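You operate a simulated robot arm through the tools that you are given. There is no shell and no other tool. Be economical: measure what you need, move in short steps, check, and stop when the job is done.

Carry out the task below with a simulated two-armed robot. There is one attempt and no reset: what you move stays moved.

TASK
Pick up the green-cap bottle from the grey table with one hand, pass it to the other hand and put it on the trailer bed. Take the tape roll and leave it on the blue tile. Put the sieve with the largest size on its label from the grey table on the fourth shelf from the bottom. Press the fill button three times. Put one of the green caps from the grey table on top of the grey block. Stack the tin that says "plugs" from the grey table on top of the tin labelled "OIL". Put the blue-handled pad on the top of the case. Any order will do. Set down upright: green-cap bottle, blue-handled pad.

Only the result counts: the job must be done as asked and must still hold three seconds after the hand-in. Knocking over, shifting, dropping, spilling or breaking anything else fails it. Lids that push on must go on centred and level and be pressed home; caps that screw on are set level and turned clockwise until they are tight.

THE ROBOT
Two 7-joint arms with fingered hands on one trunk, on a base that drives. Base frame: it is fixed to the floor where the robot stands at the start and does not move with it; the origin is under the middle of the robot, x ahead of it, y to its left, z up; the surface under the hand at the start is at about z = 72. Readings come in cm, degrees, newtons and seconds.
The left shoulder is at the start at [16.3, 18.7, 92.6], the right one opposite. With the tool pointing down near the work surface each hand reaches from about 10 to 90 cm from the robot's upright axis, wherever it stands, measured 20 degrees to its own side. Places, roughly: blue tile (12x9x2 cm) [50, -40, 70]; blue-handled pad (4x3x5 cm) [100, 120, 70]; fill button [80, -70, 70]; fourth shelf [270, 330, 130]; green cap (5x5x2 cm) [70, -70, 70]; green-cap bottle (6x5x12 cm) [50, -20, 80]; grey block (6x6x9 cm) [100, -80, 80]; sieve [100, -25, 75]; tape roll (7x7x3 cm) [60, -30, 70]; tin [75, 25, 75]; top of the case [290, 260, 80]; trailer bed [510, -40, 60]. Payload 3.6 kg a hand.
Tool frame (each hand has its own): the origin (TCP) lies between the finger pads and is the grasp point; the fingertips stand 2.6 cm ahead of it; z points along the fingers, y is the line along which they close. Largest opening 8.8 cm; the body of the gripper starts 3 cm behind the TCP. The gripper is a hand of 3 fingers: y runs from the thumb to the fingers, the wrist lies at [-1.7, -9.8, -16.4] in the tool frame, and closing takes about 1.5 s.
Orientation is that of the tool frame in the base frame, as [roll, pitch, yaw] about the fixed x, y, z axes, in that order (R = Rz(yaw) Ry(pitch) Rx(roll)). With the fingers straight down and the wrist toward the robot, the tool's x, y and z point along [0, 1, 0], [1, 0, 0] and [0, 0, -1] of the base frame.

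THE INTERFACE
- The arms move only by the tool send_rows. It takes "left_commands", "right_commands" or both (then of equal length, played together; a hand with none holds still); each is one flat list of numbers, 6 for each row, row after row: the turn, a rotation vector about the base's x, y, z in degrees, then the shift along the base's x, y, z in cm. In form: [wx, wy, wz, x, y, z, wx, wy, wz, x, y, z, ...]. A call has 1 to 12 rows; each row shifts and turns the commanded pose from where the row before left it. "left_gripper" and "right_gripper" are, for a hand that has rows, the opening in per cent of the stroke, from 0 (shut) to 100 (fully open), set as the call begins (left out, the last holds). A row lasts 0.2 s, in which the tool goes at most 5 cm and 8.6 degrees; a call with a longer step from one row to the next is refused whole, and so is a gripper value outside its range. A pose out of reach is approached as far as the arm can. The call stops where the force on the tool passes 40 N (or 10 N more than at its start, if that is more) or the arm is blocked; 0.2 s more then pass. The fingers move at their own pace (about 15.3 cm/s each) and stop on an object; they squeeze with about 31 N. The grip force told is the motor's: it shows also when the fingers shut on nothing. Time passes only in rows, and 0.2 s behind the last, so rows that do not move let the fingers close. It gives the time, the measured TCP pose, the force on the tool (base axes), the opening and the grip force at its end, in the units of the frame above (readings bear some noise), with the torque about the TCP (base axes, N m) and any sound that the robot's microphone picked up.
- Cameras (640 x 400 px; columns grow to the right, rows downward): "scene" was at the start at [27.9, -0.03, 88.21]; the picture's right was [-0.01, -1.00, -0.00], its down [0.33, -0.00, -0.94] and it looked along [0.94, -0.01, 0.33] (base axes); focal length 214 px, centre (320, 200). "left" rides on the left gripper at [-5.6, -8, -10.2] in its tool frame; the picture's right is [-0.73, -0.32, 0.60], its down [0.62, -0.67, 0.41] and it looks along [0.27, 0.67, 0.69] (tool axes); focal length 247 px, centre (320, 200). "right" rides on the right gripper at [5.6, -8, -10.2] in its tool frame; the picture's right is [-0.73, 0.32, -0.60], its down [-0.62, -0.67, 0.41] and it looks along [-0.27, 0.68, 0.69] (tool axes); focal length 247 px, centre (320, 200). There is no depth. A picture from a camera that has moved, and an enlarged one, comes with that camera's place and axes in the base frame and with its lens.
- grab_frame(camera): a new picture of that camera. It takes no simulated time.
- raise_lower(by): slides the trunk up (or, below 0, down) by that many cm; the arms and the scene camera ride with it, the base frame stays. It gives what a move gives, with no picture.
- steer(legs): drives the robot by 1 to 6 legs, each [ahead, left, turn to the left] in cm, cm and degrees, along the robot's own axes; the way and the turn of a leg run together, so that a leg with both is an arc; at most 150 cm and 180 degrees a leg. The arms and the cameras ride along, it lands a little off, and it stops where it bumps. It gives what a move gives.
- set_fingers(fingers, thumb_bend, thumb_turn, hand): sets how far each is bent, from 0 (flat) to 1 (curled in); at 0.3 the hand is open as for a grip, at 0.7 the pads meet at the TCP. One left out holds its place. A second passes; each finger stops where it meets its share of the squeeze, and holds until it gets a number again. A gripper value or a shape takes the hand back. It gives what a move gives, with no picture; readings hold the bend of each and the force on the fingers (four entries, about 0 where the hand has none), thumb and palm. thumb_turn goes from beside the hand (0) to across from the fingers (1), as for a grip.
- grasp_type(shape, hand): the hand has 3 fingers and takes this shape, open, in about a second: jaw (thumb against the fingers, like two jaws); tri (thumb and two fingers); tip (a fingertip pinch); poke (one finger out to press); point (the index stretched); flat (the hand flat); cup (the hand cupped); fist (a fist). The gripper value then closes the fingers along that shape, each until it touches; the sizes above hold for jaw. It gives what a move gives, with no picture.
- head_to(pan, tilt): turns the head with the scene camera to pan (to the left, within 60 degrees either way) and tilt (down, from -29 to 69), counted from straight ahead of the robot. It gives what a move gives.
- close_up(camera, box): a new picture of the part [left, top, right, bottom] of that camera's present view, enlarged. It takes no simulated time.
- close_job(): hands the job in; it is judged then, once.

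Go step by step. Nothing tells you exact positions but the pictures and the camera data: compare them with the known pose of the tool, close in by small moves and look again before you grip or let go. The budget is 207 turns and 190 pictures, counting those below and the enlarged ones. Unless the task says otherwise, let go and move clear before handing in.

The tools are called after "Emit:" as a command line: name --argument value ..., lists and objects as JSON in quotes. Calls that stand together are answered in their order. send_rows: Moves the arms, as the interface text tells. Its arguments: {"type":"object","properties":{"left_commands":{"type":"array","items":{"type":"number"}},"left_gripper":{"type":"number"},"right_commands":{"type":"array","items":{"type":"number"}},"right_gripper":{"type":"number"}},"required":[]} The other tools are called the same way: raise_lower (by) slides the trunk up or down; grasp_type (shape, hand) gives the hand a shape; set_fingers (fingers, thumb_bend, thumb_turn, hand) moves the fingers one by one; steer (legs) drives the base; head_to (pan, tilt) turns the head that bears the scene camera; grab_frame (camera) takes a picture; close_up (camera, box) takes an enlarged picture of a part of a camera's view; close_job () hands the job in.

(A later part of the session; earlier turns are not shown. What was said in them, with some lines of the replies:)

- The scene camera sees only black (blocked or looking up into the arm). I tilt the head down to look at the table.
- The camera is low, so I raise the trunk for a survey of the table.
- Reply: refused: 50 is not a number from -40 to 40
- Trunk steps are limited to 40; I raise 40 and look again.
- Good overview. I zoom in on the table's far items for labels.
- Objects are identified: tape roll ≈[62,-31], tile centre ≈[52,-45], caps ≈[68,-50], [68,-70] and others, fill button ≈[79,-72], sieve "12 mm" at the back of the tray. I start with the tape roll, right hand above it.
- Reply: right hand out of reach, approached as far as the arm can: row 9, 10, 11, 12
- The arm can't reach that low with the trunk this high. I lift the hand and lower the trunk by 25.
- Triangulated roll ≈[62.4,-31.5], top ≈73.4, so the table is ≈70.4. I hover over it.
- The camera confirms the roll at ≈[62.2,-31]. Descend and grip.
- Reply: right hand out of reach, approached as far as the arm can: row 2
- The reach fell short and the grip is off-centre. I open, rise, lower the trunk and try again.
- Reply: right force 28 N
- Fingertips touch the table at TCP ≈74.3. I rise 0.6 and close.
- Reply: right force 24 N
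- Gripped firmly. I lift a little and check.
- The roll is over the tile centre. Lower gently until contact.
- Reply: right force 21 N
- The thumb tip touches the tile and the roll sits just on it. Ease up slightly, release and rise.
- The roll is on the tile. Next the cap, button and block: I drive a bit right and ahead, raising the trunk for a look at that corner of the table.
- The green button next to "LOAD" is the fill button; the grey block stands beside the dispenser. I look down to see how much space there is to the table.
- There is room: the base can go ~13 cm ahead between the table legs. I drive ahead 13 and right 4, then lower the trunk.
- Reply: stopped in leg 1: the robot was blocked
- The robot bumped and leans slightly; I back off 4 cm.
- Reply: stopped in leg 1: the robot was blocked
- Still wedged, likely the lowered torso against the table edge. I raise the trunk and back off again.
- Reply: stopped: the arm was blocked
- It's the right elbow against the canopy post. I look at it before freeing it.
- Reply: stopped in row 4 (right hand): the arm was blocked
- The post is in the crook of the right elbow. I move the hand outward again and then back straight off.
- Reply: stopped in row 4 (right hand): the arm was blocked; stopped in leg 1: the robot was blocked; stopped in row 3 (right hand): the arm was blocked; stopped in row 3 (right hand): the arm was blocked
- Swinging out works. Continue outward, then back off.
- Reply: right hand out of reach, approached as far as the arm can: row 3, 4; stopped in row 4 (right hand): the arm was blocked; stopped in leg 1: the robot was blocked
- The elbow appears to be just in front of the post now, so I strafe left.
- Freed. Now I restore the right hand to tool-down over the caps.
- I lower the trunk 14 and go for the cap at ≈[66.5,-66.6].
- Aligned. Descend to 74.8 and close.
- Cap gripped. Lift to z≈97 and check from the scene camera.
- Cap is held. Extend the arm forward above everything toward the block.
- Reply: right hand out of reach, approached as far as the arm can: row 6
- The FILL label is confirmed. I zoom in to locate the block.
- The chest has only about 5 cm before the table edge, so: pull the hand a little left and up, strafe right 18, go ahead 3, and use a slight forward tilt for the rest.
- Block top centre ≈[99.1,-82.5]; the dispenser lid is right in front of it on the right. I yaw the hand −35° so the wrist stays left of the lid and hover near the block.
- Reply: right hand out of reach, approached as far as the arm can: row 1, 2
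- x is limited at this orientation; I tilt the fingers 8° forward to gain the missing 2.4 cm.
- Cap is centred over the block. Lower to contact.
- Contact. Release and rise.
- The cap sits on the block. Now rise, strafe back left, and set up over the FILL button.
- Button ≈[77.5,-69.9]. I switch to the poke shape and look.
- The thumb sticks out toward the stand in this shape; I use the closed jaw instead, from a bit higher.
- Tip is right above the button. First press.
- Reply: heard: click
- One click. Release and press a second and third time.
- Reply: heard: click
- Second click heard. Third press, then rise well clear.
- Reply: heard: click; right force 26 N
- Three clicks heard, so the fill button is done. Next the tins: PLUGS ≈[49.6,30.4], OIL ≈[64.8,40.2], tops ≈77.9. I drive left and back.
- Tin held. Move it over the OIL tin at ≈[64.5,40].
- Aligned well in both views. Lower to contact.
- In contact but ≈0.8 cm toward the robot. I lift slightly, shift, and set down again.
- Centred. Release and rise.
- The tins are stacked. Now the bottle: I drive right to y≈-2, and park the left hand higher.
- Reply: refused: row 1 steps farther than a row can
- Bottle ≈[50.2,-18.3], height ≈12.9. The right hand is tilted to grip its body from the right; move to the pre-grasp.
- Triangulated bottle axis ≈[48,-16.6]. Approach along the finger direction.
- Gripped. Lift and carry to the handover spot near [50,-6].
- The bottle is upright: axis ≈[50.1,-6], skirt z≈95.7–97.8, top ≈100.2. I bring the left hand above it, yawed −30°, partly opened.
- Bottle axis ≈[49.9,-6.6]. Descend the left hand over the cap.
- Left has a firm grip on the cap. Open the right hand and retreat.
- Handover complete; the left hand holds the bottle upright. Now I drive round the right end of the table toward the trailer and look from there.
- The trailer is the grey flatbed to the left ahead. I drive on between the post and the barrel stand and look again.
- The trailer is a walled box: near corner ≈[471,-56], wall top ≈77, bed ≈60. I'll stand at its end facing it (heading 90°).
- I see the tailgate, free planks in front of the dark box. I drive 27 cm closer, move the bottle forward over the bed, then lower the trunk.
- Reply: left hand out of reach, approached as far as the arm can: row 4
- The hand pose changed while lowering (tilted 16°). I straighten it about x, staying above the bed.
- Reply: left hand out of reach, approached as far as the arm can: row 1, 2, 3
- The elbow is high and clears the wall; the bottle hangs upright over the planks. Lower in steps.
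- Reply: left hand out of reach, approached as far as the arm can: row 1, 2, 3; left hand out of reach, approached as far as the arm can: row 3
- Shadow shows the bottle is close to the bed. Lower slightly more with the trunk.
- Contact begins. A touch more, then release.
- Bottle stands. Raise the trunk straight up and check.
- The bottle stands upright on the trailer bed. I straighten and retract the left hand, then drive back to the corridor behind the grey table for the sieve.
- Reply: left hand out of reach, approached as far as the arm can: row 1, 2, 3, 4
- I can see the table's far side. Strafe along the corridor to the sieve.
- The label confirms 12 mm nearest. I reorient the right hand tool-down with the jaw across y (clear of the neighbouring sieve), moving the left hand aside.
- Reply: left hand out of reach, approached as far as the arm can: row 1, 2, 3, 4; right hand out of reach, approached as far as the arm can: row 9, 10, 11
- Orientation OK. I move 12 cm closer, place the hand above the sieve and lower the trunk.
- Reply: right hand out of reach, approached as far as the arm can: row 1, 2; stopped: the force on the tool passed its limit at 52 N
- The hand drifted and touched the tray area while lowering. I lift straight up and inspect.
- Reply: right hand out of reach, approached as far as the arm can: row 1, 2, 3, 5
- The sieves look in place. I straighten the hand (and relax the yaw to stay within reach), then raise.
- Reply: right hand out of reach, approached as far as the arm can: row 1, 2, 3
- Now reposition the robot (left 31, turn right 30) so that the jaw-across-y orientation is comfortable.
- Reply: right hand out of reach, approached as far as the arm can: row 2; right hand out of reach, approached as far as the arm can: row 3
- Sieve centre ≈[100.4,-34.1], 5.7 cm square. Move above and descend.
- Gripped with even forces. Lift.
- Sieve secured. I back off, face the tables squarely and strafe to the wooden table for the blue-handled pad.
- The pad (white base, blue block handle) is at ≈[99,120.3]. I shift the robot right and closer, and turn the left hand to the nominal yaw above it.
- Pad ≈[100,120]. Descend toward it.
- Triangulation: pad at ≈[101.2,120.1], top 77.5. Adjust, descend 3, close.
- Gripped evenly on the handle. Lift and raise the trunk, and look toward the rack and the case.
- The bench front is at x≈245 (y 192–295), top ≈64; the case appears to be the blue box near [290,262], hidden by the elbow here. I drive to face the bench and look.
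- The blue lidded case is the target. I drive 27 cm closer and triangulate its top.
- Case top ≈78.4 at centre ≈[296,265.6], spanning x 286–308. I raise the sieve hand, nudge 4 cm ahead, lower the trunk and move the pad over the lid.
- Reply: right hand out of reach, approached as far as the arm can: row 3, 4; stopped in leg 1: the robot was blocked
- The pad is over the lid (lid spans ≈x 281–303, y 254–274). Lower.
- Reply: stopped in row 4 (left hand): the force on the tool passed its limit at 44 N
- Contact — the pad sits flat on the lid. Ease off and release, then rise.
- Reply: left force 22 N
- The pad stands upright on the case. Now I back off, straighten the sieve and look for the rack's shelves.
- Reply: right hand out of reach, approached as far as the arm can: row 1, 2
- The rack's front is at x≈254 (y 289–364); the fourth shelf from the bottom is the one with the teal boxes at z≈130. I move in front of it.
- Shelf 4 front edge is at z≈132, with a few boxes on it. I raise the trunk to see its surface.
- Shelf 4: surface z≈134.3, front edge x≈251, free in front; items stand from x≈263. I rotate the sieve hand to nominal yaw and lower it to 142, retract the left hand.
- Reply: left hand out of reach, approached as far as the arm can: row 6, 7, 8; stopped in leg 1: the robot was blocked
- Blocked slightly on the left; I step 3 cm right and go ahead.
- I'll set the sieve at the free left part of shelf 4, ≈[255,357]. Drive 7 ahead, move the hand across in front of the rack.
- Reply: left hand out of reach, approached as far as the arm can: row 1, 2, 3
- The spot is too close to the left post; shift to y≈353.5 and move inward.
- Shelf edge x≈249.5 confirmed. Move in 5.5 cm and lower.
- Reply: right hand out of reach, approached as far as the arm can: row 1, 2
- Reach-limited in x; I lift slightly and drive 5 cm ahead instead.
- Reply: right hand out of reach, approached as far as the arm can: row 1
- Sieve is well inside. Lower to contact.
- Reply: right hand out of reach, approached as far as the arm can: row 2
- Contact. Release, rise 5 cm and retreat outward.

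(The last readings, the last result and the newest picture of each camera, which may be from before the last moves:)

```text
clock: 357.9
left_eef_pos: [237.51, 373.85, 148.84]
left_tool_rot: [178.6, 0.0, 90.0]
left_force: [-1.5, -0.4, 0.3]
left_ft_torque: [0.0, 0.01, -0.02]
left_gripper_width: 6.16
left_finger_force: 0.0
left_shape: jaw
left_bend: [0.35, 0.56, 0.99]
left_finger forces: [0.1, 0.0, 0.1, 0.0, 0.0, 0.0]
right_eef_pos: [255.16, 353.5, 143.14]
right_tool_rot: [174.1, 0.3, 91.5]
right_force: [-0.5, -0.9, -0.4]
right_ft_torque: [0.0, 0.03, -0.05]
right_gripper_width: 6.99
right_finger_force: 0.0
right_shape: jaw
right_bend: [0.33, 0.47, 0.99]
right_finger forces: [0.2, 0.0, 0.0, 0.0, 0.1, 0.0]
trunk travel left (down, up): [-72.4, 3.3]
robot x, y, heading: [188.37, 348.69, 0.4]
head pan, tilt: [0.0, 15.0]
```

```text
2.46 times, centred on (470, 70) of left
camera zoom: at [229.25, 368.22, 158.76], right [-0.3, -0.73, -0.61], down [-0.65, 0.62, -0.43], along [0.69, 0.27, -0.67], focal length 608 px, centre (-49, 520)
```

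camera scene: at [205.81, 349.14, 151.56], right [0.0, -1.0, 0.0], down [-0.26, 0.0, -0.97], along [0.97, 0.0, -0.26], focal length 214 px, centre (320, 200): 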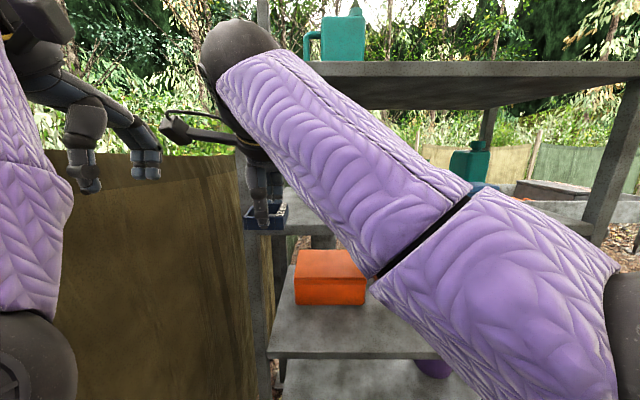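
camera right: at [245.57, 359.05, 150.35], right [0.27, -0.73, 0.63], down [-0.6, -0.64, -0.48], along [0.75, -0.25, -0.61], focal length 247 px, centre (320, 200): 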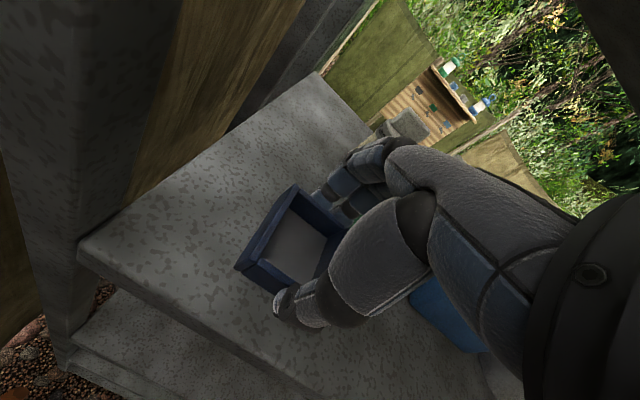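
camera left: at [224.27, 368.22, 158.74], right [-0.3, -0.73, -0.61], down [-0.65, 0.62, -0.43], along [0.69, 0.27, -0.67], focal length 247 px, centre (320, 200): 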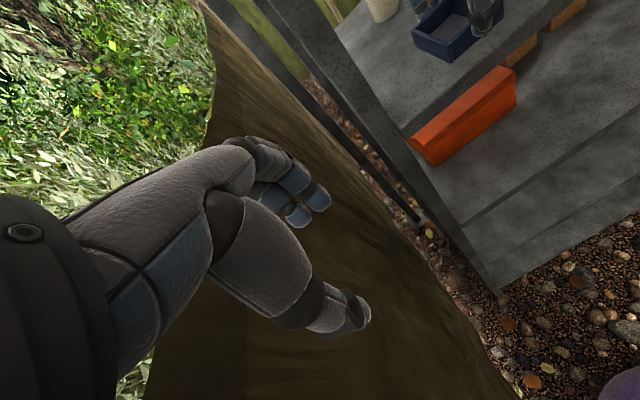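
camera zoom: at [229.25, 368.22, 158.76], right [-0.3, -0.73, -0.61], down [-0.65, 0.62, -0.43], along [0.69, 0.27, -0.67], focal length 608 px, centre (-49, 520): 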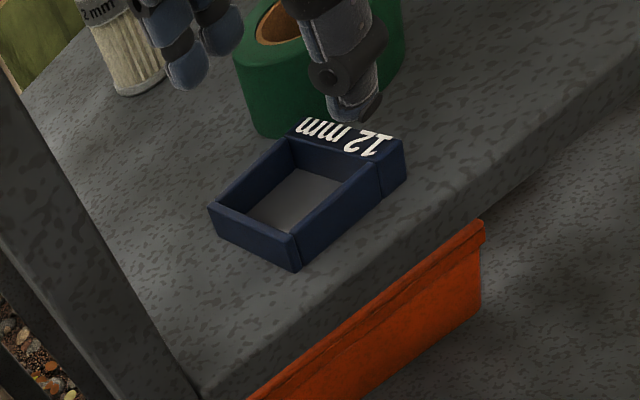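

The sieve sits on shelf 4. Retreat by driving back, and take a last look.

Emit:
steer --legs '[[-30, 0, 0]]'

Emit:
grab_frame --camera "scene"

```text
clock: 360.0
left_eef_pos: [207.2, 373.91, 148.61]
left_tool_rot: [178.6, 0.0, 90.0]
left_force: [-1.0, 0.7, -0.6]
left_ft_torque: [0.02, 0.04, 0.01]
left_gripper_width: 6.13
left_finger_force: 0.1
left_shape: jaw
left_bend: [0.35, 0.56, 0.99]
left_finger forces: [0.0, 0.0, 0.0, 0.0, 0.1, 0.0]
right_eef_pos: [224.85, 353.33, 142.98]
right_tool_rot: [174.2, 0.2, 91.4]
right_force: [0.6, 0.8, 0.3]
right_ft_torque: [0.02, 0.03, 0.03]
right_gripper_width: 7.02
right_finger_force: 0.0
right_shape: jaw
right_bend: [0.33, 0.47, 0.99]
right_finger forces: [0.0, 0.0, 0.0, 0.0, 0.0, 0.0]
trunk travel left (down, up): [-72.4, 3.3]
robot x, y, heading: [158.1, 348.76, 0.4]
head pan, tilt: [0.0, 15.0]
```

```text
10 pictures are left
camera scene: at [180.53, 348.93, 151.54], right [0.0, -1.0, 0.0], down [-0.26, 0.0, -0.97], along [0.97, 0.0, -0.26], focal length 214 px, centre (320, 200)
```

scene: 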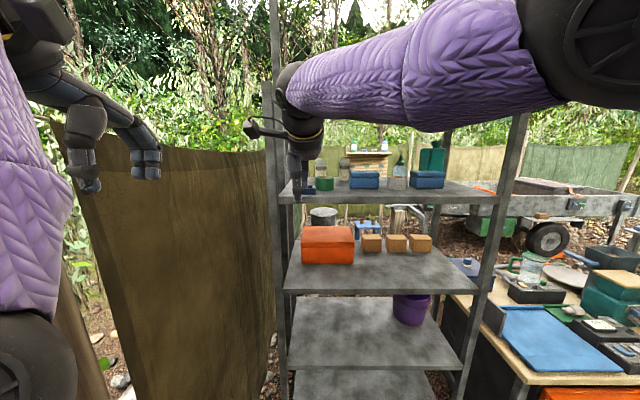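

All seven jobs are done: the sieve is on the fourth shelf (counting ≈25, 61, 97, 134 cm), and the pad is upright on the case. Both hands are empty and clear, so I hand in.

Emit:
close_job

```text
The job is handed in.
```

I handed the job in with all seven items done as far as my cameras showed, but I have no result back yet.

- **Bottle:** it went from the right hand to the left and stands upright on the trailer bed.
- **Tape roll:** it lies on the blue tile.
- **Sieve:** the 12 mm one is on the fourth shelf from the bottom.
- **Fill button:** I pressed it three times and heard a click each time.
- **Green cap:** it sits on the grey block.
- **Tins:** PLUGS is stacked on OIL.
- **Pad:** it stands upright on the lid of the blue case, which I took to be "the case". A teal toolbox on the same bench could also be called one.

Contacts that might count against the job:
- While reaching for the sieve, the right hand came down on the sieve board with about 52 N. The other two sieves looked in place afterwards.
- The right arm got caught on the post by the grey table and had to be worked free.
- The robot bumped the bench under the case, and something on its left near the shelf rack.
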